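You operate a simulated robot arm through the tools that you are given. There is no shell and no other tool.

You are at the controls of a simulated two-armed robot. One attempt, no reset.

JOB
Lock the slide, open the shutter, weld with three pedal pulses, then shut the shutter and free the slide.
Fine: the joint on the yellow carrier ends sound. Keep out from under the lens while the shield is shut and the view shows READY.

Only the result counts: the job must be done as asked and must still hold three seconds after the hand-in. Knocking over, shifting, dropping, spilling or breaking anything else fails it.

ROBOT AND FRAMES
Two 7-joint arms with two-finger parallel grippers on one trunk that stands fixed in place. Base frame: the origin is at the foot of the trunk, x ahead of it, y to its left, z up; the work surface is at about z = 800. Units: mm, rad, N and s.
The left shoulder is at [20, 138, 1424], the right one opposite. Each reaches about 671 mm from its shoulder. Payload 1.57 kg a hand.
The tool frame of a hand sits at the grasp point between the pads (the TCP): z along the fingers, y along the line on which they close. The tips reach 30 mm beyond it. The gripper opens to 80 mm. The fingers are 17 mm wide and 12 mm thick; the gripper's body (40 by 82 mm) begins 80 mm behind the TCP.
Orientation is told as [roll, pitch, yaw] about the base's x, y, z axes, in that order, counted from this pose: with the fingers straight down and closing along the base's y, the tool's x points along the base's -x, its y along +y and its z along -z.

CONTROLS
- The arms move only by the tool jog_arm. It takes "left_plan", "right_plan" or both (then of equal length, played together; a hand with none holds still); each is one flat list of numbers, 7 for each row, row after row: the shift along the tool's x, y, z in mm, then the turn, a rotation vector about the tool's x, y, z in rad, then the opening, from 0 (shut) to 1 (fully open). In form: [dx, dy, dz, ax, ay, az, gripper, dx, dy, dz, ax, ay, az, gripper, ...]. A call has 1 to 20 rows; each row shifts and turns the commanded pose from where the row before left it, along the tool's axes as they then stand. Each row takes 0.2 s and may step no farther than 50 mm and 0.15 rad from the row before; otherwise, or with a gripper value out of range, the whole call is refused. Where a pose cannot be reached the arm comes as near as it can. A force on the tool above 40 N (or 10 N above the force at the start of the call, whichever is more), or a blocked arm, ends the call early, and 0.2 s more pass. The fingers move at their own pace (about 45 mm/s each) and stop on an object; they squeeze with about 27 N. The grip force told is the motor's: it shows also when the fingers shut on nothing. Time passes only in rows, and 0.2 s behind the last, so rows that do not move let the fingers close. The reply holds the time, the measured pose of the TCP, the force on the tool along the base axes, the opening and the grip force, in the units named above and with some noise, with the torque about the TCP (base axes, N m) and any sound that the robot's microphone picked up.
- Cameras (640 x 400 px; columns grow to the right, rows downward): "scene" is now at [163, -40, 1311.1]; the picture's right is [-0.49, -0.87, 0.00], its down [-0.38, 0.21, -0.90] and it looks along [0.79, -0.44, -0.43] (base axes); focal length 214 px, centre (320, 200). "left" rides on the left gripper at [72, 7, -122] in its tool frame; the picture's right is [-0.09, 1.00, 0.00], its down [-0.84, -0.08, -0.54] and it looks along [-0.54, -0.05, 0.84] (tool axes); focal length 238 px, centre (320, 200). "right" rides on the right gripper at [72, -7, -122] in its tool frame; the picture's right is [0.09, 1.00, 0.00], its down [-0.84, 0.08, -0.54] and it looks along [-0.54, 0.05, 0.84] (tool axes); focal length 238 px, centre (320, 200). There is no depth. A picture from a camera that has moved, and an enlarged one, comes with that camera's place and axes in the base frame and with its lens. The place of the scene camera against the robot may be out by one fixed shift of up to 25 mm in any direction.
- get_image(camera): a new picture of that camera. No time passes.
- slide_trunk(by): slides the trunk up (or, below 0, down) by that many mm; the arms and the scene camera ride with it, the base frame stays. It gives what a move gives, with no picture.
- head_to(pan, tilt): turns the head with the scene camera to pan (to the left, within 1.047 rad either way) and tilt (down, from -0.506 to 1.204), counted from straight ahead of the robot. It gives what a move gives.
- inspect(camera, box): a new picture of the part [left, top, right, bottom] of that camera's present view, enlarged. No time passes.
- sign_off(): hands the job in; it is judged then, once.

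Nothing tells you positions but the pictures and the camera data. Unless the task says otherwise, let go and move clear before handing in.

The tools are called after "Call:" as a command line: name --argument value ..., lists and objects as JSON in quotes. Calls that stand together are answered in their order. jog_arm: Moves the arms, as the interface text tells. Its arguments: {"type":"object","properties":{"left_plan":{"type":"array","items":{"type":"number"}},"right_plan":{"type":"array","items":{"type":"number"}}},"required":[]} The other tools are called the same way: slide_trunk (by) moves the trunk up or down; head_to (pan, tilt) turns the head that bears the scene camera; get_image (camera) takes a picture; inspect (camera, box) takes an enlarged picture of a part of a camera's view; sign_off () hands the job in.

At the start:

```text
clock: 0.0
left_ee_pos: [270.9, -43.5, 1303.6]
left_orientation: [0.004, 0.674, 0.001]
left_ft_force: [-0.5, 0.2, 0.8]
left_torque: [-0.01, 0.05, -0.03]
left_finger_gap: 79.8
left_gripper_force: 0.0
right_ee_pos: [176.9, -291.9, 1302.9]
right_orientation: [0.204, 0.774, -0.1]
right_ft_force: [-0.2, -0.9, 0.5]
right_torque: [0.0, -0.01, 0.01]
right_finger_gap: 79.9
right_gripper_force: 0.0
trunk travel left (down, up): [-799.0, 441.0]
head pan, tilt (commanded): [-0.508, 0.45]
```

scene: 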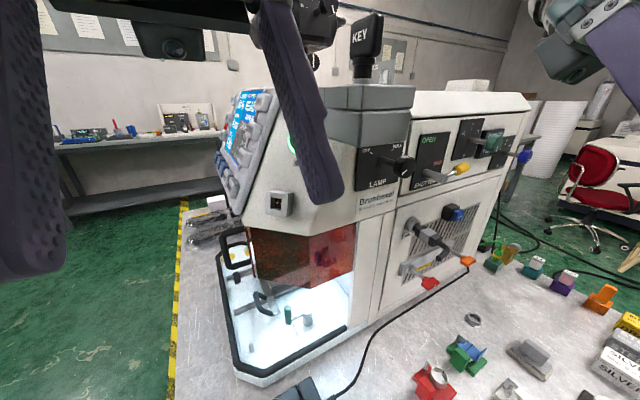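
right: 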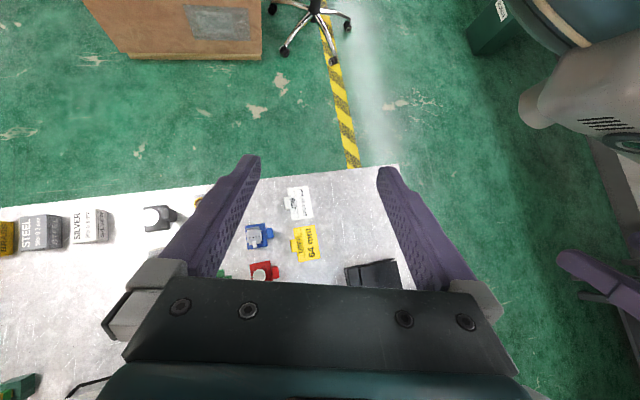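
left: 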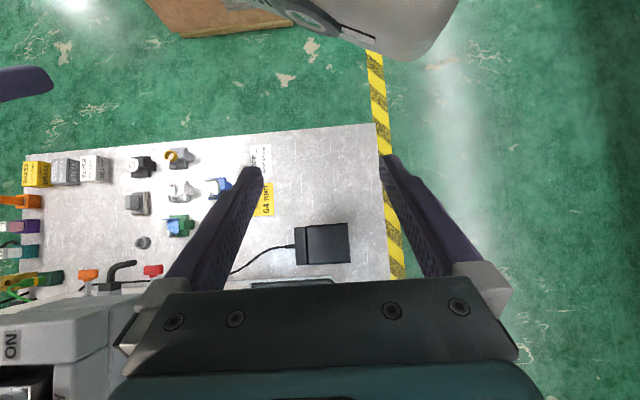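

I see a bench-top laser-welder-like machine with levers, a lamp knob, a key, a shutter lever, a slide and a pedal on the table. I take pictures to read the labels and find where everything is before I move.

Call:
get_image --camera "scene"

Call:
inspect --camera "scene" --box '[340, 80, 560, 220]'

Call:
inspect --camera "scene" --box '[380, 180, 540, 300]'

Call:
inspect --camera "scene" --box '[210, 200, 370, 390]'

Call:
inspect --camera "scene" --box '[210, 70, 330, 200]'

Call:
inspect --camera "scene" --box '[400, 240, 640, 400]'

```text
taken
camera scene: at [163.0, -40.0, 1311.1], right [-0.49, -0.87, 0.0], down [-0.38, 0.21, -0.9], along [0.79, -0.44, -0.43], focal length 214 px, centre (320, 200)
```

scene: 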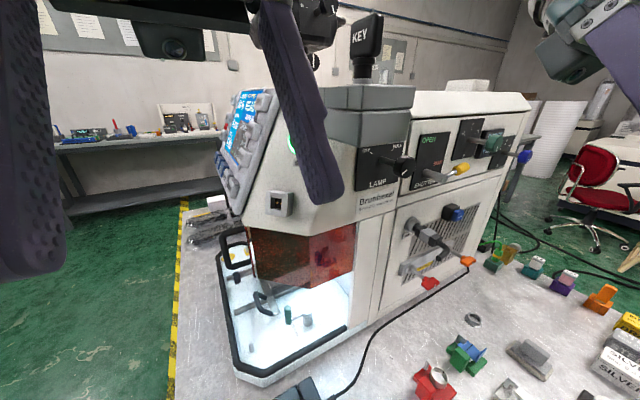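

```text
2.86 times, centred on (450, 150) of scene
camera zoom: at [163.0, -40.0, 1311.1], right [-0.49, -0.87, 0.0], down [-0.38, 0.21, -0.9], along [0.79, -0.44, -0.43], focal length 613 px, centre (-51, 343)
```

zoom: 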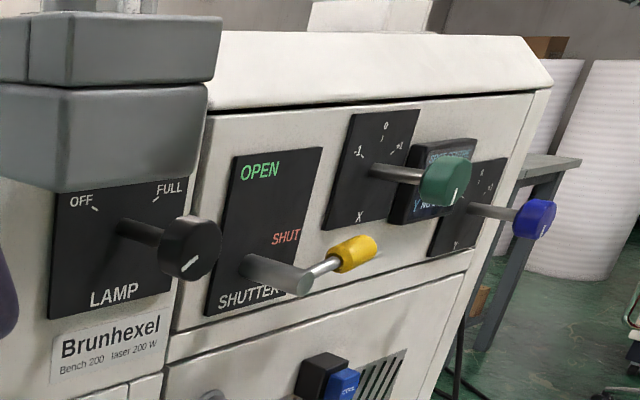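

```text
3.33 times, centred on (460, 240) of scene
camera zoom: at [163.0, -40.0, 1311.1], right [-0.49, -0.87, 0.0], down [-0.38, 0.21, -0.9], along [0.79, -0.44, -0.43], focal length 715 px, centre (-147, 67)
```

zoom: 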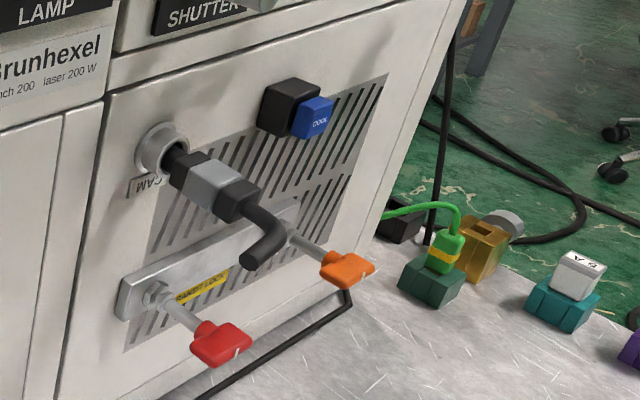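

```text
2.11 times, centred on (290, 295) of scene
camera zoom: at [163.0, -40.0, 1311.1], right [-0.49, -0.87, 0.0], down [-0.38, 0.21, -0.9], along [0.79, -0.44, -0.43], focal length 452 px, centre (383, 0)
```

zoom: 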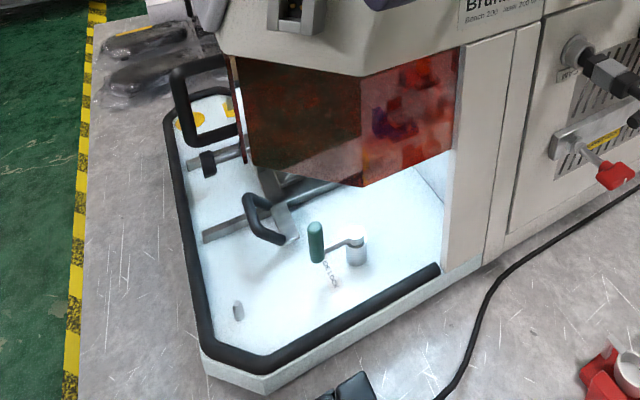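

```text
3.08 times, centred on (270, 135) of scene
camera zoom: at [163.0, -40.0, 1311.1], right [-0.49, -0.87, 0.0], down [-0.38, 0.21, -0.9], along [0.79, -0.44, -0.43], focal length 660 px, centre (474, 400)
```

zoom: 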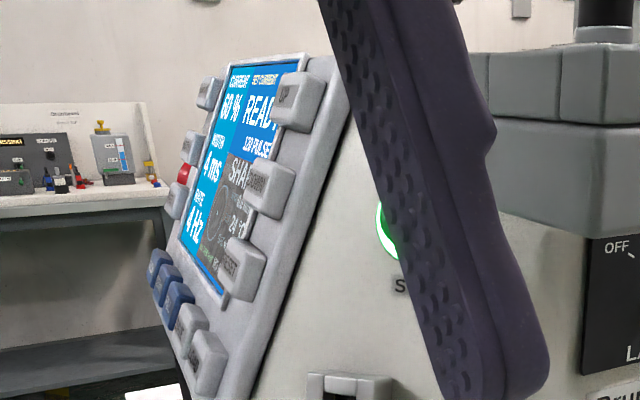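

```text
2.50 times, centred on (520, 320) of scene
camera zoom: at [163.0, -40.0, 1311.1], right [-0.49, -0.87, 0.0], down [-0.38, 0.21, -0.9], along [0.79, -0.44, -0.43], focal length 536 px, centre (-180, -100)
```

zoom: 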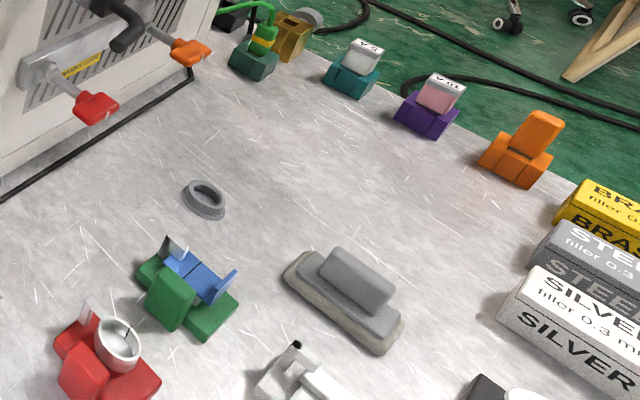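

I see the machine's screen (READY, 60 %, 4 ms, 4 Hz), a yellow-tipped shutter lever, a lamp knob, X/Y knobs, a cam/lock bar with red and orange tabs, and a welding chamber with a green-handled crank and slide rails. I need a clearer look at notes and labels, so I look around with the head and the hand cameras.

Call:
inspect --camera "left" --box '[120, 130, 280, 300]'

Call:
inspect --camera "left" --box '[0, 140, 160, 300]'

Call:
inspect --camera "right" --box '[230, 170, 400, 290]'

Call:
inspect --camera "right" --box '[0, 180, 240, 300]'

Call:
head_to --pan -0.1 --tilt 0.6

Call:
get_image --camera "scene"

```text
2.35 times, centred on (200, 215) of left
camera zoom: at [290.7, -36.7, 1443.0], right [0.07, 1.0, -0.06], down [0.99, -0.08, -0.1], along [-0.11, -0.05, -0.99], focal length 561 px, centre (602, 165)
```

zoom: 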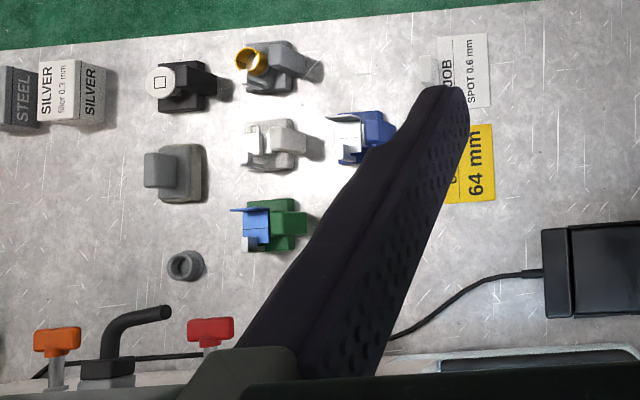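

```text
2.50 times, centred on (80, 220) of left
camera zoom: at [290.7, -36.7, 1443.0], right [0.07, 1.0, -0.06], down [0.99, -0.08, -0.1], along [-0.11, -0.05, -0.99], focal length 596 px, centre (920, 150)
```

zoom: 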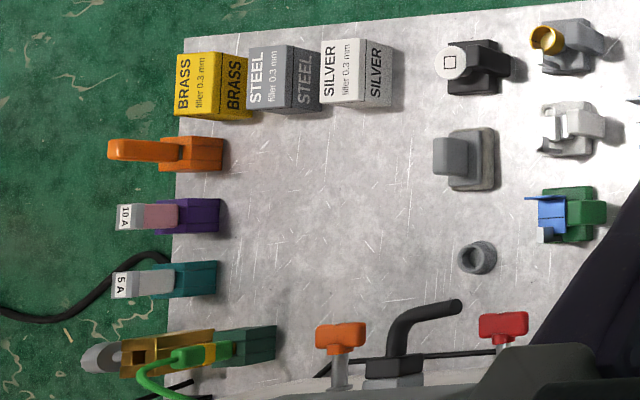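

```text
3.33 times, centred on (315, 230) of right
camera zoom: at [205.0, -326.5, 1438.0], right [0.18, 0.96, 0.21], down [0.97, -0.13, -0.19], along [-0.16, 0.24, -0.96], focal length 794 px, centre (337, 100)
```

zoom: 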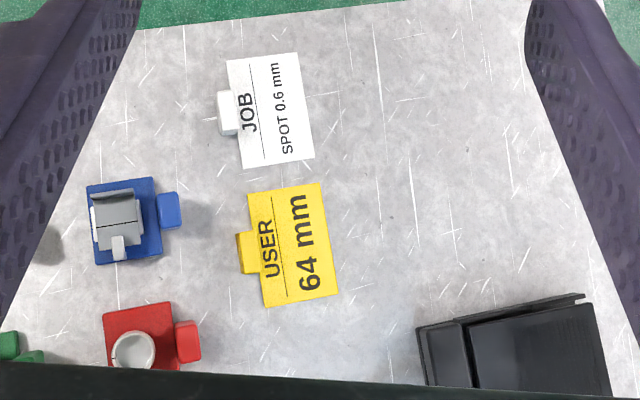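

```text
2.67 times, centred on (120, 240) of right
camera zoom: at [205.0, -326.5, 1438.0], right [0.18, 0.96, 0.21], down [0.97, -0.13, -0.19], along [-0.16, 0.24, -0.96], focal length 636 px, centre (853, 93)
```

zoom: 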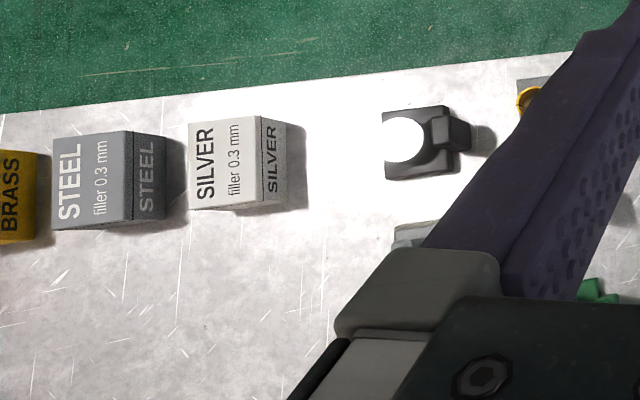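

```text
clock: 0.9
left_ee_pos: [270.0, -44.0, 1302.2]
left_orientation: [0.003, 0.679, 0.0]
left_ft_force: [0.0, 0.0, 0.1]
left_torque: [0.02, -0.01, -0.02]
left_finger_gap: 80.1
left_gripper_force: 0.1
right_ee_pos: [176.3, -292.5, 1302.7]
right_orientation: [0.205, 0.775, -0.103]
right_ft_force: [0.0, -0.6, 0.7]
right_torque: [-0.05, -0.01, 0.01]
right_finger_gap: 80.1
right_gripper_force: 0.0
trunk travel left (down, up): [-799.0, 441.0]
head pan, tilt (commanded): [-0.099, 0.6]
```

```text
taken
camera scene: at [170.6, -4.2, 1297.5], right [-0.1, -0.99, 0.0], down [-0.56, 0.06, -0.83], along [0.82, -0.08, -0.56], focal length 214 px, centre (320, 200)
```

scene: 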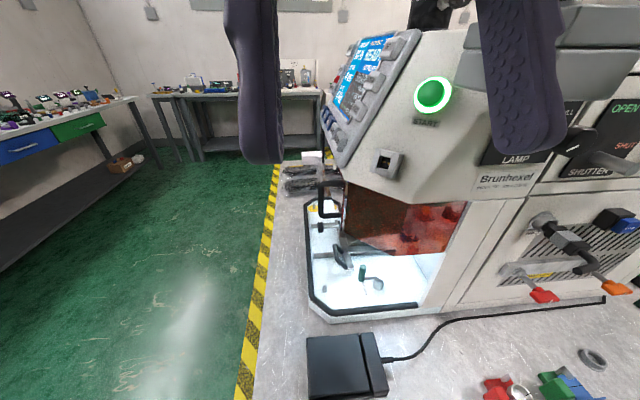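

The pedal lies at roughly (336, -72, 820), the machine stands beyond it with its control side facing me, and the left hand blocks my view. I move the left hand aside to the left to see the machine freely.

Call:
jog_arm --left_plan '[0, 45, 0, 0, 0, 0, 1, 0, 45, 0, 0, 0, 0, 1, 0, 45, 0, 0, 0, 0, 1, 0, 45, 0, 0, 0, 0, 1, 0, 45, 0, 0, 0, 0, 1, 0, 45, 0, 0, 0, 0, 1]'

Call:
get_image --camera "scene"

Call:
inspect --camera "scene" --box '[310, 20, 430, 140]'

Call:
inspect --camera "scene" --box '[290, 170, 480, 330]'

Call:
inspect --camera "scene" --box '[480, 80, 640, 320]'

```text
clock: 2.4
left_ee_pos: [247.2, 223.1, 1260.8]
left_orientation: [0.008, 0.853, -0.01]
left_ft_force: [-0.4, 0.2, 0.3]
left_torque: [0.01, 0.04, -0.03]
left_finger_gap: 79.9
left_gripper_force: 0.1
right_ee_pos: [177.0, -292.2, 1302.1]
right_orientation: [0.21, 0.777, -0.105]
right_ft_force: [-0.5, 0.3, 0.1]
right_torque: [0.0, 0.0, 0.0]
right_finger_gap: 80.1
right_gripper_force: 0.0
trunk travel left (down, up): [-799.0, 441.0]
head pan, tilt (commanded): [-0.099, 0.6]
stopped in row 6 (left hand): the arm was blocked; the commanded pose is now the measured one
```

```text
taken
camera scene: at [170.6, -4.2, 1297.5], right [-0.1, -0.99, 0.0], down [-0.56, 0.06, -0.83], along [0.82, -0.08, -0.56], focal length 214 px, centre (320, 200)
```

scene: 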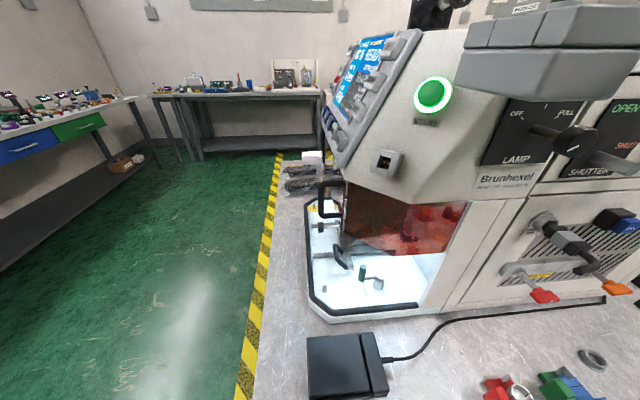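

```text
3.33 times, centred on (370, 80) of scene
camera zoom: at [170.6, -4.2, 1297.5], right [-0.1, -0.99, 0.0], down [-0.56, 0.06, -0.83], along [0.82, -0.08, -0.56], focal length 715 px, centre (153, 600)
```

zoom: 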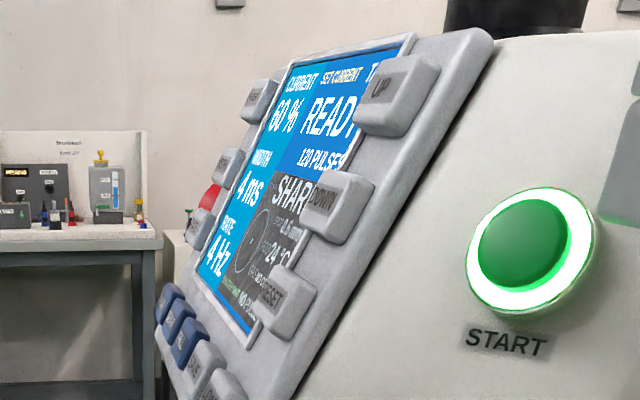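

```text
2.50 times, centred on (385, 250) of scene
camera zoom: at [170.6, -4.2, 1297.5], right [-0.1, -0.99, 0.0], down [-0.56, 0.06, -0.83], along [0.82, -0.08, -0.56], focal length 536 px, centre (158, 75)
```

zoom: 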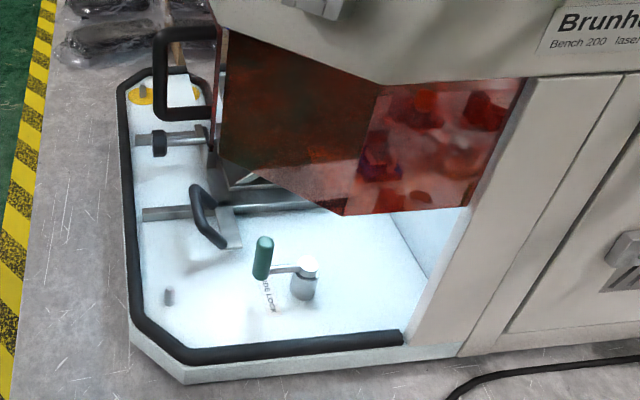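

```text
1.67 times, centred on (560, 200) of scene
camera zoom: at [170.6, -4.2, 1297.5], right [-0.1, -0.99, 0.0], down [-0.56, 0.06, -0.83], along [0.82, -0.08, -0.56], focal length 358 px, centre (-80, 200)
```

zoom: 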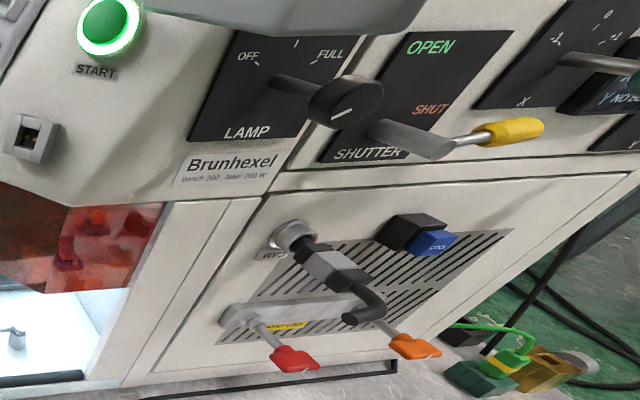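

The green-handled crank inside the tray is labelled "...IDE LOCK", the yellow-tipped lever is the shutter (now at SHUT), the machine's near face is at about x = 410 with the tray front edge at about y = -15. I check the left camera's view before re-orienting the hand to look at the screen and into the chamber.

Call:
get_image --camera "left"

Call:
get_image --camera "right"

Call:
head_to --pan 0.3 --tilt 0.9

Call:
get_image --camera "scene"

```text
taken
camera left: at [291.4, 228.2, 1395.5], right [0.08, 0.99, -0.06], down [0.96, -0.09, -0.27], along [-0.28, -0.04, -0.96], focal length 238 px, centre (320, 200)
```

left: 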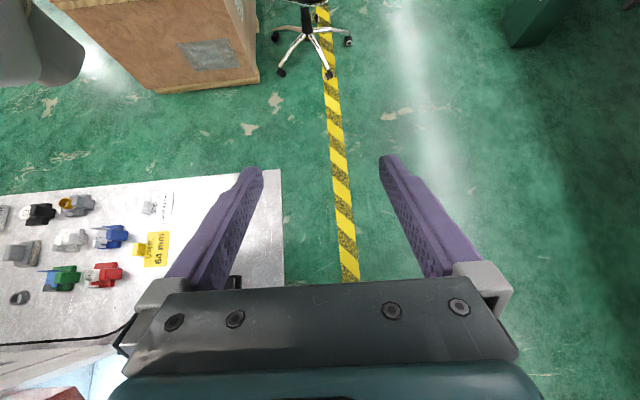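

```text
taken
camera right: at [204.7, -327.1, 1436.8], right [0.18, 0.96, 0.21], down [0.97, -0.14, -0.2], along [-0.16, 0.24, -0.96], focal length 238 px, centre (320, 200)
```

right: 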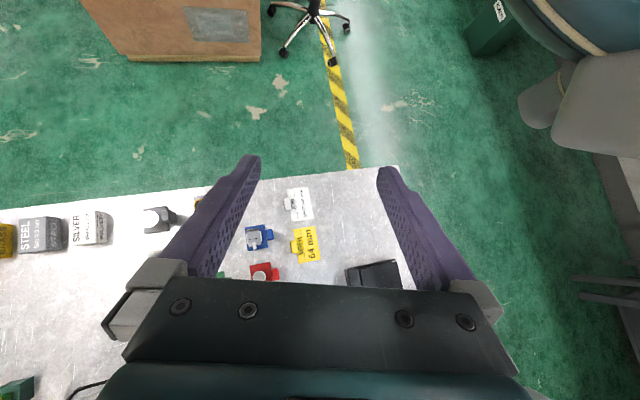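

```text
clock: 3.2
left_ee_pos: [247.9, 221.1, 1261.3]
left_orientation: [0.006, 0.852, -0.012]
left_ft_force: [0.5, 0.0, -0.2]
left_torque: [-0.01, -0.03, -0.02]
left_finger_gap: 80.1
left_gripper_force: 0.0
right_ee_pos: [175.9, -291.9, 1302.8]
right_orientation: [0.208, 0.778, -0.103]
right_ft_force: [0.0, 0.3, 0.6]
right_torque: [-0.01, -0.02, 0.0]
right_finger_gap: 80.2
right_gripper_force: 0.0
trunk travel left (down, up): [-799.0, 441.0]
head pan, tilt (commanded): [0.3, 0.901]
```

```text
taken
camera scene: at [154.8, 26.9, 1272.8], right [0.29, -0.96, 0.0], down [-0.75, -0.23, -0.62], along [0.59, 0.18, -0.78], focal length 214 px, centre (320, 200)
```

scene: 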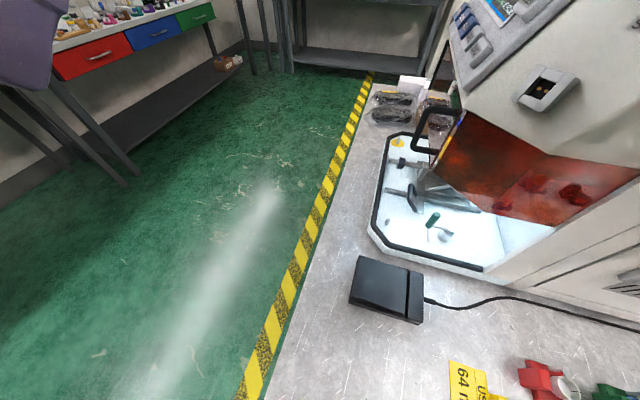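

The left arm was only stopped by its own reach/joint limits and nothing was touched. I turn the left hand so its fingers point forward and down, which also turns its camera towards the machine.

Call:
jog_arm --left_plan '[0, 0, 0, 0, -0.15, 0, 1, 0, 0, 0, 0, -0.15, 0, 1, 0, 0, 0, 0, -0.15, 0, 1, 0, 0, 0, 0, -0.15, 0, 1, 0, 0, 0, 0, -0.15, 0, 1, 0, 0, 0, 0, -0.15, 0, 1, 0, 0, 0, 0, -0.15, 0, 1, 0, 0, 0, 0, -0.15, 0, 1]'

Call:
get_image --camera "left"

```text
clock: 5.0
left_ee_pos: [279.3, 225.0, 1268.4]
left_orientation: [0.006, -0.351, -0.021]
left_ft_force: [-0.2, 0.4, -0.3]
left_torque: [0.03, -0.04, 0.0]
left_finger_gap: 79.9
left_gripper_force: 0.1
left hand out of reach, approached as far as the arm can: row 8
right_ee_pos: [176.4, -292.2, 1302.4]
right_orientation: [0.208, 0.777, -0.104]
right_ft_force: [-0.4, 0.0, -0.5]
right_torque: [0.0, 0.01, -0.05]
right_finger_gap: 79.9
right_gripper_force: 0.1
trunk travel left (down, up): [-799.0, 441.0]
head pan, tilt (commanded): [0.3, 0.901]
```

```text
taken
camera left: at [168.3, 235.2, 1358.9], right [0.1, 0.99, 0.04], down [0.6, -0.09, 0.8], along [0.79, -0.06, -0.6], focal length 238 px, centre (320, 200)
```

left: 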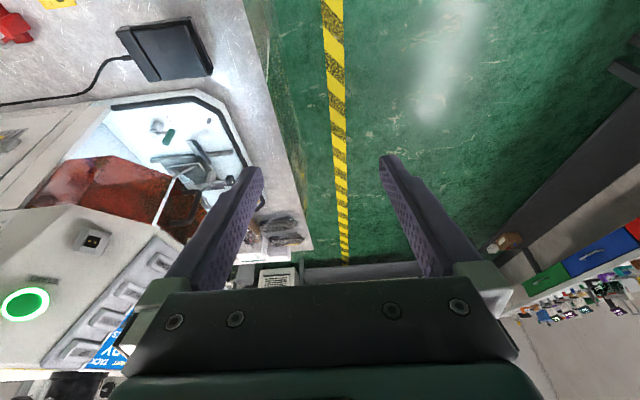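

The left camera now looks forward over the tray, upside down. Before I lower the trunk I check where both elbows are, using the head camera.

Call:
head_to --pan -1.04 --tilt 0.7

Call:
get_image --camera "scene"

Call:
head_to --pan 1.04 --tilt 0.7

Call:
get_image --camera "scene"

```text
clock: 6.5
left_ee_pos: [278.5, 226.9, 1268.2]
left_orientation: [0.005, -0.345, -0.017]
left_ft_force: [0.8, 0.8, 0.0]
left_torque: [0.04, 0.04, 0.02]
left_finger_gap: 80.4
left_gripper_force: 0.0
right_ee_pos: [176.2, -292.9, 1302.5]
right_orientation: [0.209, 0.777, -0.103]
right_ft_force: [0.4, -0.2, 0.8]
right_torque: [0.01, -0.01, 0.0]
right_finger_gap: 80.0
right_gripper_force: 0.1
trunk travel left (down, up): [-799.0, 441.0]
head pan, tilt (commanded): [-1.04, 0.7]
```

```text
taken
camera scene: at [125.7, -68.6, 1288.9], right [-0.86, -0.51, 0.0], down [-0.33, 0.56, -0.76], along [0.39, -0.66, -0.64], focal length 214 px, centre (320, 200)
```

scene: 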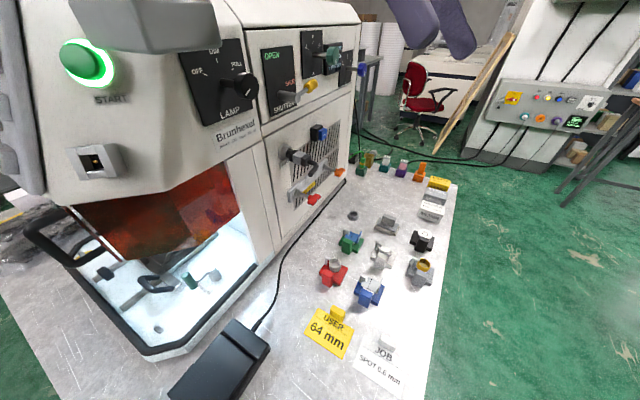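

```text
clock: 8.5
left_ee_pos: [278.8, 226.9, 1269.6]
left_orientation: [0.006, -0.346, -0.019]
left_ft_force: [0.3, 0.0, 0.4]
left_torque: [-0.01, 0.0, 0.02]
left_finger_gap: 79.8
left_gripper_force: 0.0
right_ee_pos: [176.1, -292.6, 1302.2]
right_orientation: [0.208, 0.777, -0.103]
right_ft_force: [-0.4, -0.5, -0.2]
right_torque: [-0.01, 0.0, -0.04]
right_finger_gap: 80.0
right_gripper_force: 0.0
trunk travel left (down, up): [-799.0, 441.0]
head pan, tilt (commanded): [1.04, 0.7]
```

```text
taken
camera scene: at [125.7, 77.9, 1288.9], right [0.86, -0.51, 0.0], down [-0.33, -0.56, -0.76], along [0.39, 0.66, -0.64], focal length 214 px, centre (320, 200)
```

scene: 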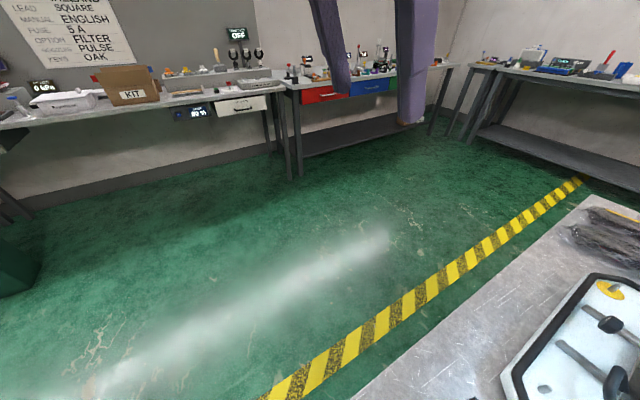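

No elbows are in sight low down, and the whole control side and the parts on the table are visible from the right-turned head. I zoom in on the poster, then turn the head back right to read the chamber and controls.

Call:
inspect --camera "scene" --box '[0, 0, 160, 100]'

Call:
head_to --pan -0.95 --tilt 0.75

Call:
inspect --camera "scene" --box '[20, 180, 280, 360]'

Call:
inspect --camera "scene" --box '[180, 0, 400, 130]'

Call:
inspect --camera "scene" --box '[270, 90, 390, 210]'

Call:
inspect --camera "scene" --box '[290, 180, 480, 340]'

```text
4.00 times, centred on (80, 50) of scene
camera zoom: at [125.7, 77.9, 1288.9], right [0.86, -0.51, 0.0], down [-0.33, -0.56, -0.76], along [0.39, 0.66, -0.64], focal length 858 px, centre (1280, 800)
```

zoom: 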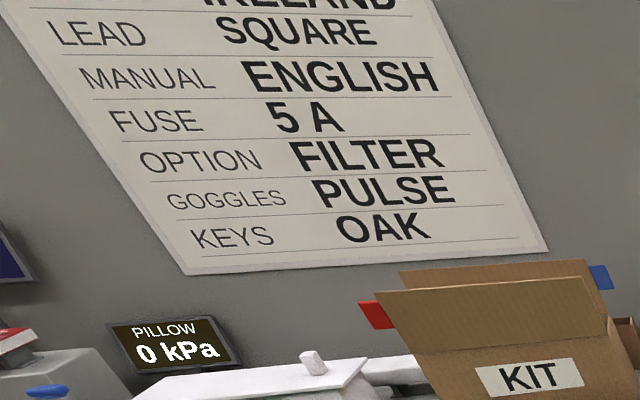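

```text
clock: 10.4
left_ee_pos: [278.0, 226.6, 1268.8]
left_orientation: [0.005, -0.346, -0.018]
left_ft_force: [0.6, 0.1, -0.4]
left_torque: [-0.01, 0.0, -0.02]
left_finger_gap: 80.2
left_gripper_force: 0.0
right_ee_pos: [175.8, -292.3, 1303.5]
right_orientation: [0.206, 0.776, -0.103]
right_ft_force: [0.6, -0.6, -0.3]
right_torque: [-0.03, 0.02, -0.01]
right_finger_gap: 79.8
right_gripper_force: 0.1
trunk travel left (down, up): [-799.0, 441.0]
head pan, tilt (commanded): [-0.949, 0.75]
```

```text
2.22 times, centred on (150, 270) of scene
camera zoom: at [130.9, -62.7, 1284.6], right [-0.81, -0.58, 0.0], down [-0.4, 0.55, -0.73], along [0.43, -0.59, -0.68], focal length 477 px, centre (698, 44)
```

zoom: 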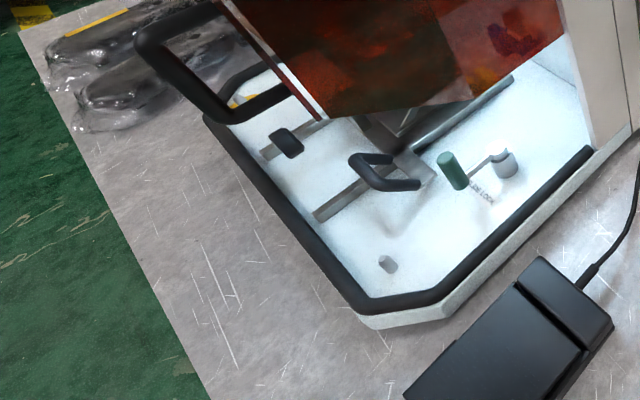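

```text
2.91 times, centred on (290, 65) of scene
camera zoom: at [130.9, -62.7, 1284.6], right [-0.81, -0.58, 0.0], down [-0.4, 0.55, -0.73], along [0.43, -0.59, -0.68], focal length 624 px, centre (407, 593)
```

zoom: 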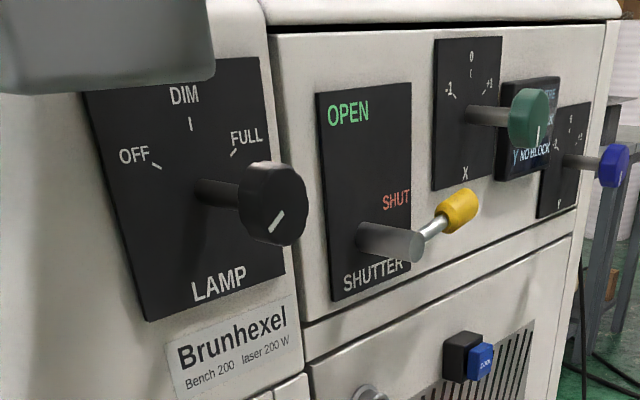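

```text
3.33 times, centred on (330, 150) of scene
camera zoom: at [130.9, -62.7, 1284.6], right [-0.81, -0.58, 0.0], down [-0.4, 0.55, -0.73], along [0.43, -0.59, -0.68], focal length 715 px, centre (287, 367)
```

zoom: 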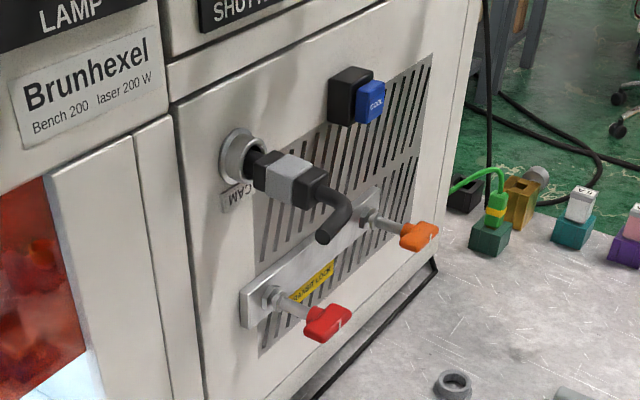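

```text
2.50 times, centred on (385, 260) of scene
camera zoom: at [130.9, -62.7, 1284.6], right [-0.81, -0.58, 0.0], down [-0.4, 0.55, -0.73], along [0.43, -0.59, -0.68], focal length 536 px, centre (158, 50)
```

zoom: 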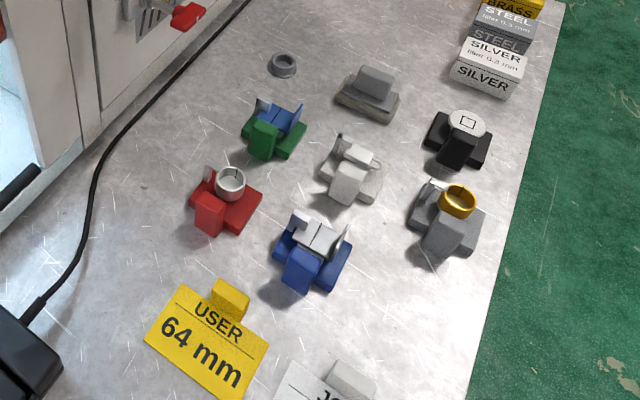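

The table carriers are red, green, white, blue, black and grey, so the yellow one must be on the slide under the shield; the shutter lever's yellow tip is at roughly (345, -400, 1200). I turn the right hand to point forward and down too, so that I can lower the trunk safely.

Call:
jog_arm --right_plan '[-25, 0, -25, 0, -0.15, 0, 1, -25, 0, -25, 0, -0.15, 0, 1, 0, 0, 0, 0, -0.15, 0, 1, 0, 0, 0, 0, -0.15, 0, 1, 0, 0, 0, 0, -0.15, 0, 1, 0, 0, 0, 0, -0.15, 0, 1, 0, 0, 0, 0, -0.15, 0, 1]'

Call:
get_image --camera "right"

Call:
get_image --camera "scene"

```text
clock: 11.7
left_ee_pos: [277.1, 227.3, 1269.0]
left_orientation: [0.005, -0.347, -0.02]
left_ft_force: [0.0, -0.3, 0.6]
left_torque: [0.04, 0.02, 0.02]
left_finger_gap: 79.8
left_gripper_force: 0.0
right_ee_pos: [216.6, -316.0, 1267.1]
right_orientation: [0.087, 0.249, -0.277]
right_ft_force: [1.0, 0.3, -0.6]
right_torque: [0.02, 0.0, 0.02]
right_finger_gap: 79.8
right_gripper_force: 0.1
trunk travel left (down, up): [-799.0, 441.0]
head pan, tilt (commanded): [-0.949, 0.75]
stopped in row 6 (right hand): the arm was blocked; the commanded pose is now the measured one
```

```text
taken
camera right: at [174.9, -321.5, 1400.7], right [0.21, 0.97, 0.11], down [0.92, -0.23, 0.33], along [0.34, 0.03, -0.94], focal length 238 px, centre (320, 200)
```

right: 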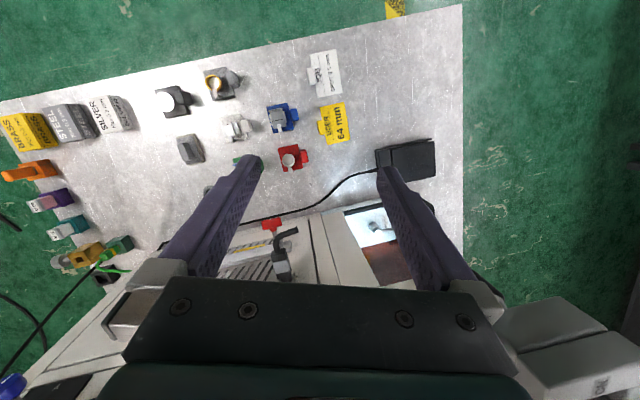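

```text
taken
camera scene: at [130.9, -62.8, 1284.7], right [-0.81, -0.58, 0.0], down [-0.4, 0.55, -0.73], along [0.43, -0.59, -0.68], focal length 214 px, centre (320, 200)
```

scene: 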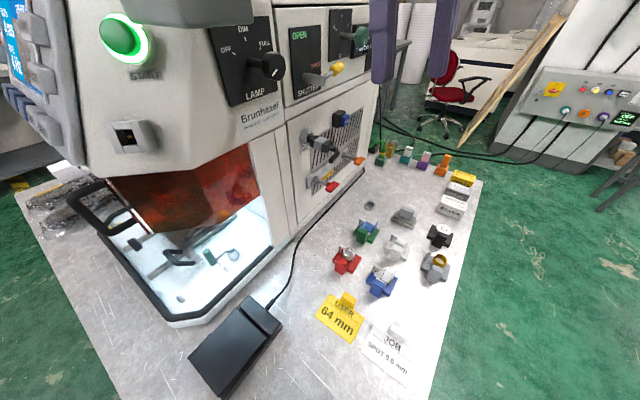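

Both hands are clear of the machine and nothing was touched. I lower the trunk 150 mm as a first step so both hands can reach the pedal, crank and shutter.

Call:
slide_trunk --by -150

Call:
get_image --camera "scene"

Call:
get_image --camera "left"

Call:
get_image --camera "right"

```text
clock: 13.4
left_ee_pos: [278.1, 227.0, 1118.9]
left_orientation: [0.005, -0.346, -0.018]
left_ft_force: [0.4, -0.4, -1.1]
left_torque: [-0.02, -0.02, 0.01]
left_finger_gap: 79.8
left_gripper_force: 0.0
right_ee_pos: [217.2, -315.6, 1116.1]
right_orientation: [0.088, 0.248, -0.276]
right_ft_force: [-0.1, 0.1, 0.0]
right_torque: [0.0, 0.0, 0.0]
right_finger_gap: 80.0
right_gripper_force: 0.1
trunk travel left (down, up): [-649.0, 591.0]
head pan, tilt (commanded): [-0.949, 0.75]
```

```text
taken
camera scene: at [130.9, -62.7, 1134.7], right [-0.81, -0.58, 0.0], down [-0.4, 0.55, -0.73], along [0.43, -0.59, -0.68], focal length 214 px, centre (320, 200)
```

scene: 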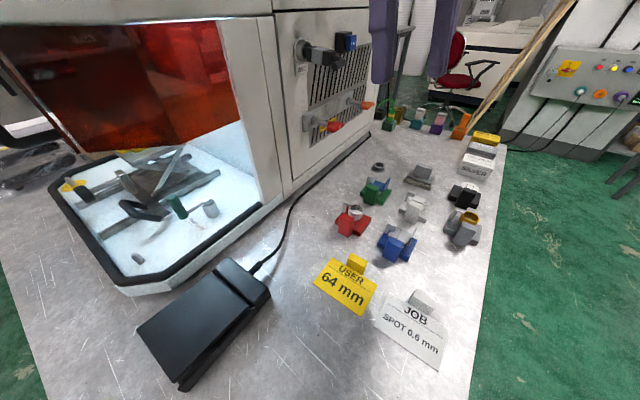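

```text
taken
camera left: at [168.5, 235.3, 1208.9], right [0.1, 0.99, 0.04], down [0.6, -0.09, 0.79], along [0.79, -0.06, -0.61], focal length 238 px, centre (320, 200)
```

left: 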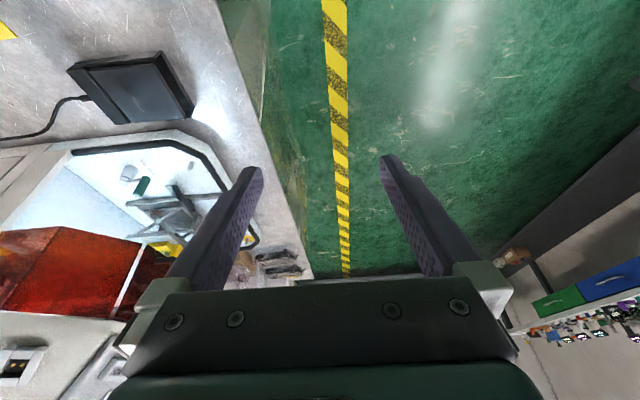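

```text
taken
camera right: at [174.9, -321.4, 1250.7], right [0.21, 0.97, 0.11], down [0.92, -0.23, 0.33], along [0.34, 0.03, -0.94], focal length 238 px, centre (320, 200)
```

right: 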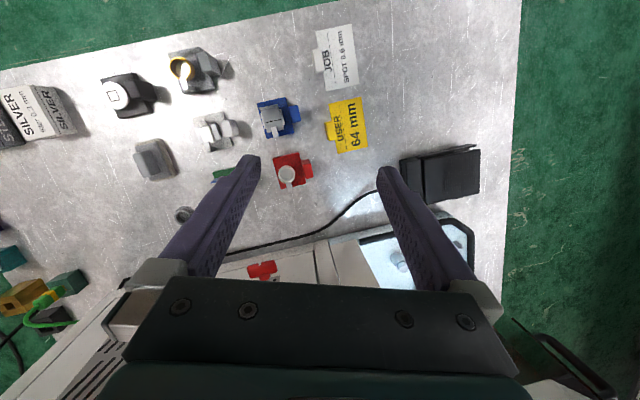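

The lower head now lets me look under the shield. I turn the head toward the chamber and the shutter panel for close views.

Call:
head_to --pan -0.45 --tilt 0.35

Call:
get_image --camera "scene"

Call:
inspect --camera "scene" --box '[180, 180, 400, 330]'

Call:
inspect --camera "scene" --box '[360, 0, 600, 200]'

```text
clock: 14.4
left_ee_pos: [278.3, 226.1, 1118.5]
left_orientation: [0.006, -0.345, -0.017]
left_ft_force: [-0.3, -0.2, -0.7]
left_torque: [0.04, 0.02, -0.02]
left_finger_gap: 79.9
left_gripper_force: 0.1
right_ee_pos: [217.8, -316.0, 1115.2]
right_orientation: [0.089, 0.249, -0.275]
right_ft_force: [0.1, 0.3, 0.7]
right_torque: [-0.01, 0.0, -0.02]
right_finger_gap: 80.3
right_gripper_force: 0.1
trunk travel left (down, up): [-649.0, 591.0]
head pan, tilt (commanded): [-0.45, 0.351]
```

```text
taken
camera scene: at [166.4, -36.0, 1170.2], right [-0.44, -0.9, 0.0], down [-0.31, 0.15, -0.94], along [0.84, -0.41, -0.34], focal length 214 px, centre (320, 200)
```

scene: 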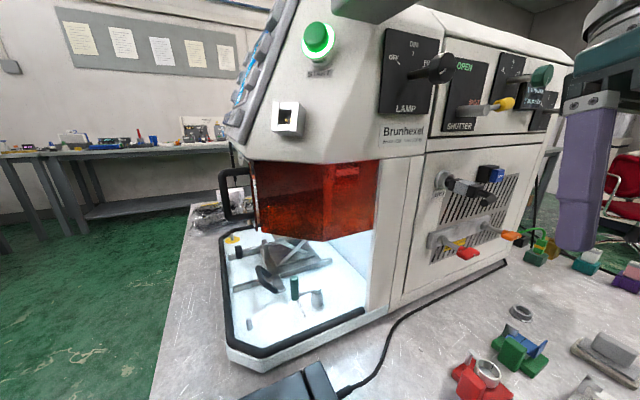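

```text
2.67 times, centred on (290, 255) of scene
camera zoom: at [166.4, -36.0, 1170.2], right [-0.44, -0.9, 0.0], down [-0.31, 0.15, -0.94], along [0.84, -0.41, -0.34], focal length 572 px, centre (400, 53)
```

zoom: 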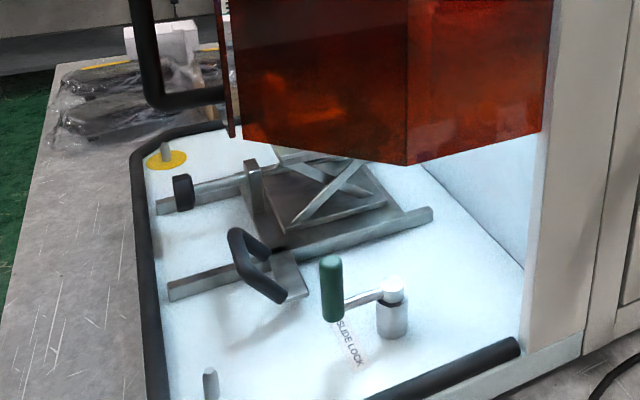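

```text
2.00 times, centred on (480, 100) of scene
camera zoom: at [166.4, -36.0, 1170.2], right [-0.44, -0.9, 0.0], down [-0.31, 0.15, -0.94], along [0.84, -0.41, -0.34], focal length 429 px, centre (0, 400)
```

zoom: 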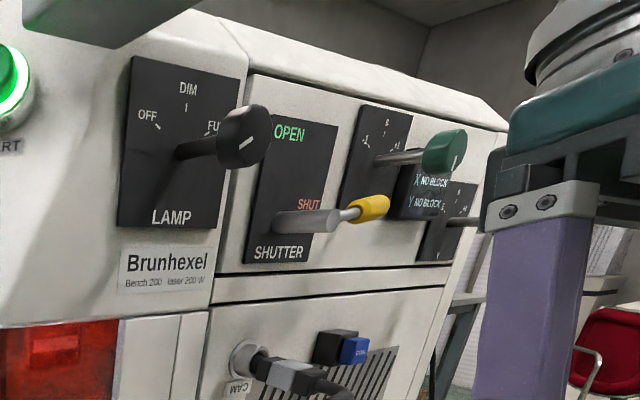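

Now the chamber is clear: a scissor jack on a railed slide with a black handle, and the "SLIDE LOCK" post with crank arm and green peg in front of it. I bring the left hand forward on the left side of the machine and yaw it so its camera looks at the machine's front, screen and lens area.

Call:
jog_arm --left_plan '[-37.6, 0, 13.6, 0, 0, 0, 1, -37.6, 0, 13.6, 0, 0, 0, 1, -37.6, 0, 13.6, 0, 0, 0, 1, -37.6, 0, 13.6, 0, 0, 0, 1, -37.6, 0, 13.6, 0, 0, 0, 1, 0, 0, 0, 0.051, 0, 0.141, 1, 0, 0, 0, 0.051, 0, 0.141, 1, 0, 0, 0, 0.051, 0, 0.141, 1, 0, 0, 0, 0.051, 0, 0.141, 1, 0, 0, 0, 0.051, 0, 0.141, 1, 0, 0, 0, 0.051, 0, 0.141, 1, 0, 0, 0, 0.051, 0, 0.141, 1, 0, 0, 0, 0.051, 0, 0.141, 1]'

Call:
get_image --camera "left"

Call:
get_image --camera "scene"

```text
clock: 17.2
left_ee_pos: [476.9, 223.3, 1116.6]
left_orientation: [0.002, -0.345, -1.218]
left_ft_force: [1.2, 0.6, -0.9]
left_torque: [-0.02, 0.0, 0.0]
left_finger_gap: 79.7
left_gripper_force: 0.0
right_ee_pos: [217.5, -315.7, 1115.3]
right_orientation: [0.088, 0.248, -0.276]
right_ft_force: [-0.1, -0.6, 0.9]
right_torque: [0.02, 0.01, -0.01]
right_finger_gap: 79.9
right_gripper_force: 0.1
trunk travel left (down, up): [-649.0, 591.0]
head pan, tilt (commanded): [-0.45, 0.351]
```

```text
taken
camera left: at [445.8, 328.2, 1208.8], right [0.96, 0.26, 0.03], down [0.14, -0.6, 0.79], along [0.23, -0.76, -0.61], focal length 238 px, centre (320, 200)
```

left: 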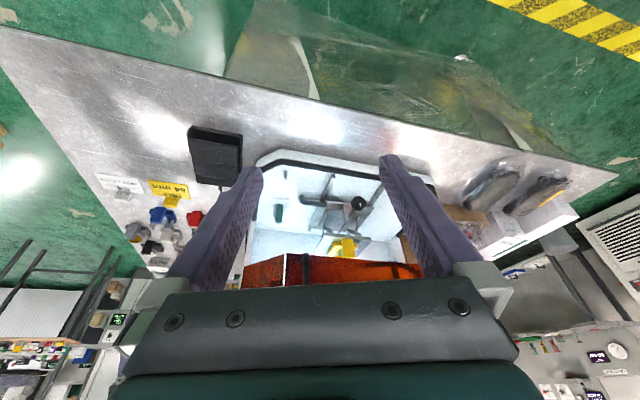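

```text
taken
camera scene: at [166.5, -35.9, 1170.3], right [-0.44, -0.9, 0.0], down [-0.31, 0.15, -0.94], along [0.85, -0.41, -0.34], focal length 214 px, centre (320, 200)
```

scene: 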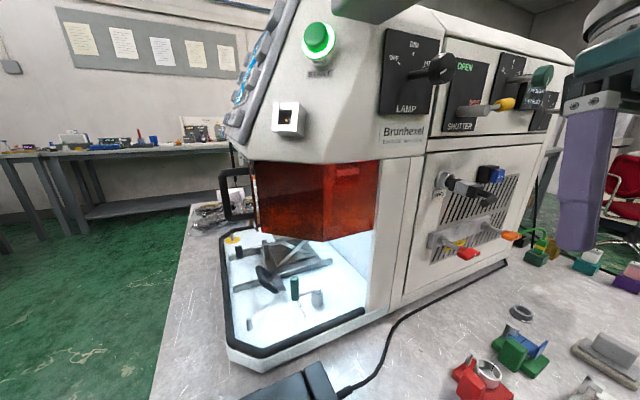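

The left camera (upside down) shows a yellow carrier under the shield's edge. I zoom in on it and on the lock crank.

Call:
inspect --camera "left" --box '[240, 140, 440, 290]'

Call:
inspect --camera "left" --box '[260, 180, 360, 265]'

Call:
inspect --camera "left" --box '[90, 110, 260, 260]'

```text
2.67 times, centred on (340, 215) of left
camera zoom: at [445.8, 328.2, 1208.8], right [0.96, 0.26, 0.03], down [0.14, -0.6, 0.79], along [0.23, -0.76, -0.61], focal length 636 px, centre (267, 160)
```

zoom: 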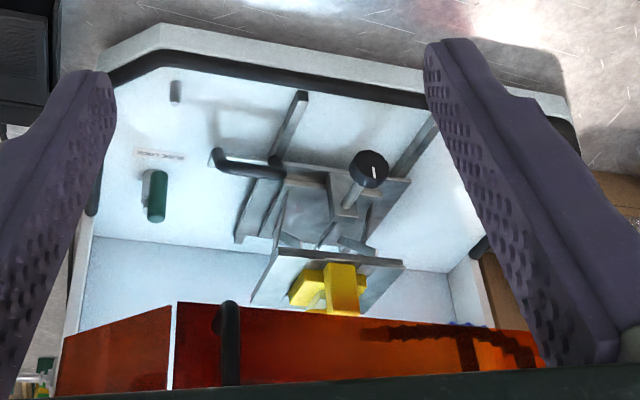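

```text
4.71 times, centred on (310, 222) of left
camera zoom: at [445.8, 328.2, 1208.8], right [0.96, 0.26, 0.03], down [0.14, -0.6, 0.79], along [0.23, -0.76, -0.61], focal length 1122 px, centre (367, 94)
```

zoom: 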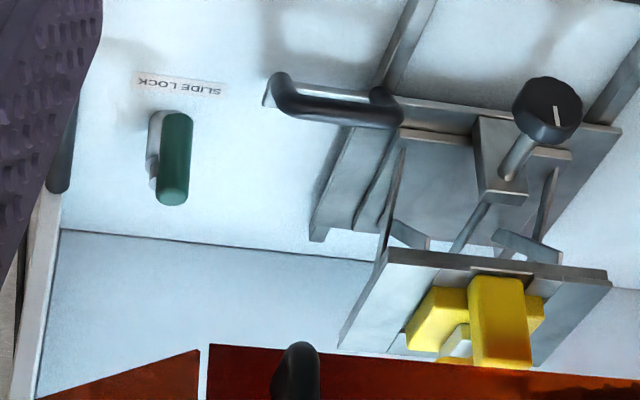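

```text
2.67 times, centred on (175, 185) of left
camera zoom: at [445.8, 328.2, 1208.8], right [0.96, 0.26, 0.03], down [0.14, -0.6, 0.79], along [0.23, -0.76, -0.61], focal length 636 px, centre (707, 240)
```

zoom: 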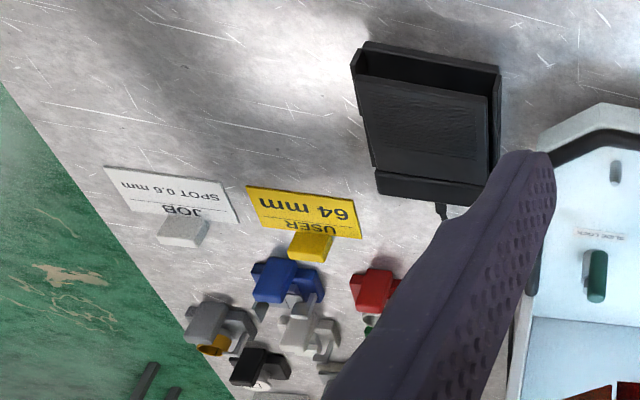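

The yellow carrier sits on the jack under the lens, so no loading is needed; the lock crank's peg stands at about (485, -136, 867–917) with its pivot near (480, -183), pointing to the front. I now pitch and raise the left hand so its camera can read the machine's screen.

Call:
jog_arm --left_plan '[0, 40, 0, 0, -0.15, 0, 1, 0, 40, 0, 0, -0.15, 0, 1, 0, 0, 0, 0, -0.15, 0, 1, 0, 0, 0, 0, -0.15, 0, 1, 0, 0, 0, 0, -0.15, 0, 1, 0, 0, 0, 0, -0.15, 0, 1, -37.9, 0, -12.8, 0, 0, 0, 1, -37.9, 0, -12.8, 0, 0, 0, 1]'

Call:
get_image --camera "left"

```text
clock: 19.0
left_ee_pos: [483.7, 250.5, 1183.6]
left_orientation: [0.0, -1.243, -1.219]
left_ft_force: [0.5, 0.1, 0.4]
left_torque: [-0.01, 0.01, 0.04]
left_finger_gap: 80.1
left_gripper_force: 0.0
left hand out of reach, approached as far as the arm can: row 1, 2, 5, 6, 7, 8
right_ee_pos: [217.1, -316.1, 1115.9]
right_orientation: [0.088, 0.248, -0.276]
right_ft_force: [0.2, 0.4, -0.1]
right_torque: [0.03, 0.0, -0.04]
right_finger_gap: 79.9
right_gripper_force: 0.0
trunk travel left (down, up): [-649.0, 591.0]
head pan, tilt (commanded): [-0.45, 0.351]
```

```text
taken
camera left: at [440.7, 383.1, 1156.3], right [0.94, 0.32, 0.09], down [-0.16, 0.2, 0.97], along [0.29, -0.93, 0.24], focal length 238 px, centre (320, 200)
```

left: 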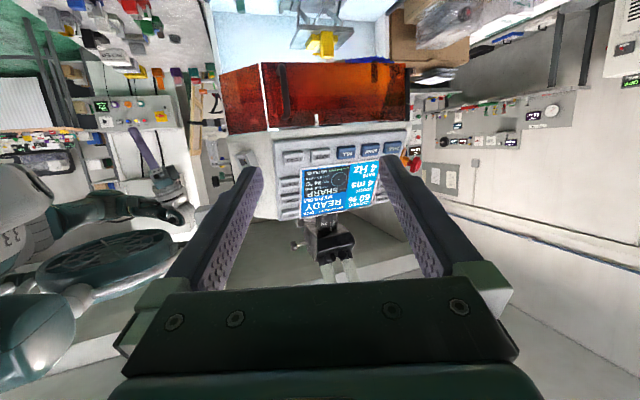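

I can see the front of the machine upside down: the screen shows READY, SHARP and the settings, with the shield shut below it. I zoom in on the screen and the buttons, and on the yellow carrier.

Call:
inspect --camera "left" --box '[290, 155, 400, 225]'

Call:
inspect --camera "left" --box '[220, 50, 430, 220]'

Call:
inspect --camera "left" --box '[210, 0, 420, 130]'

```text
5.71 times, centred on (345, 190) of left
camera zoom: at [440.7, 383.1, 1156.3], right [0.94, 0.32, 0.09], down [-0.16, 0.2, 0.97], along [0.29, -0.93, 0.24], focal length 1362 px, centre (177, 257)
```

zoom: 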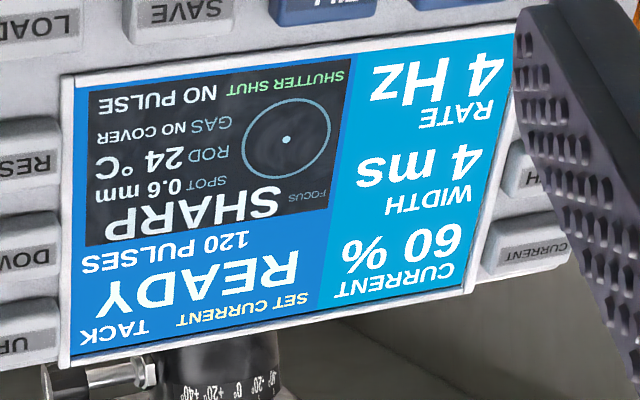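

```text
2.35 times, centred on (325, 135) of left
camera zoom: at [440.7, 383.1, 1156.3], right [0.94, 0.32, 0.09], down [-0.16, 0.2, 0.97], along [0.29, -0.93, 0.24], focal length 561 px, centre (308, 353)
```

zoom: 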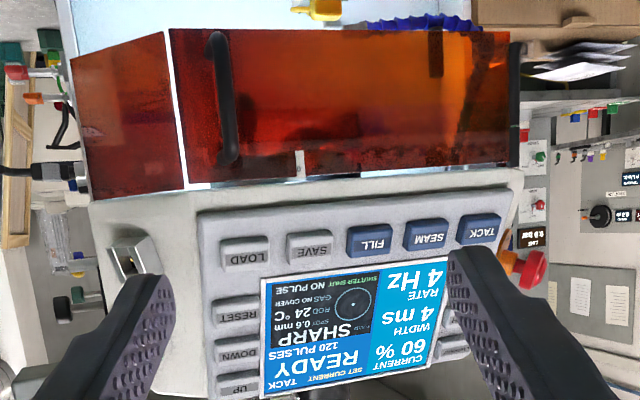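

```text
3.05 times, centred on (315, 65) of left
camera zoom: at [440.7, 383.1, 1156.3], right [0.94, 0.32, 0.09], down [-0.16, 0.2, 0.97], along [0.29, -0.93, 0.24], focal length 726 px, centre (335, 611)
```

zoom: 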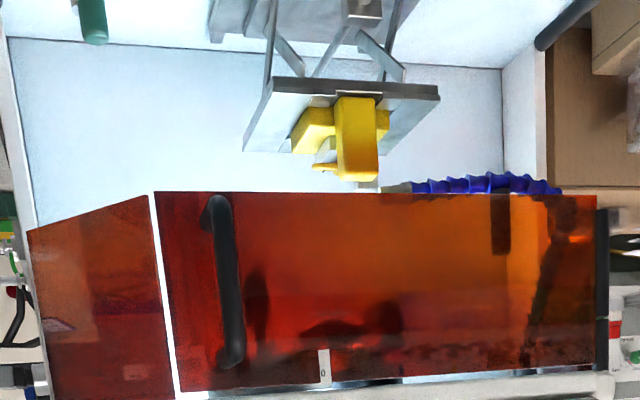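

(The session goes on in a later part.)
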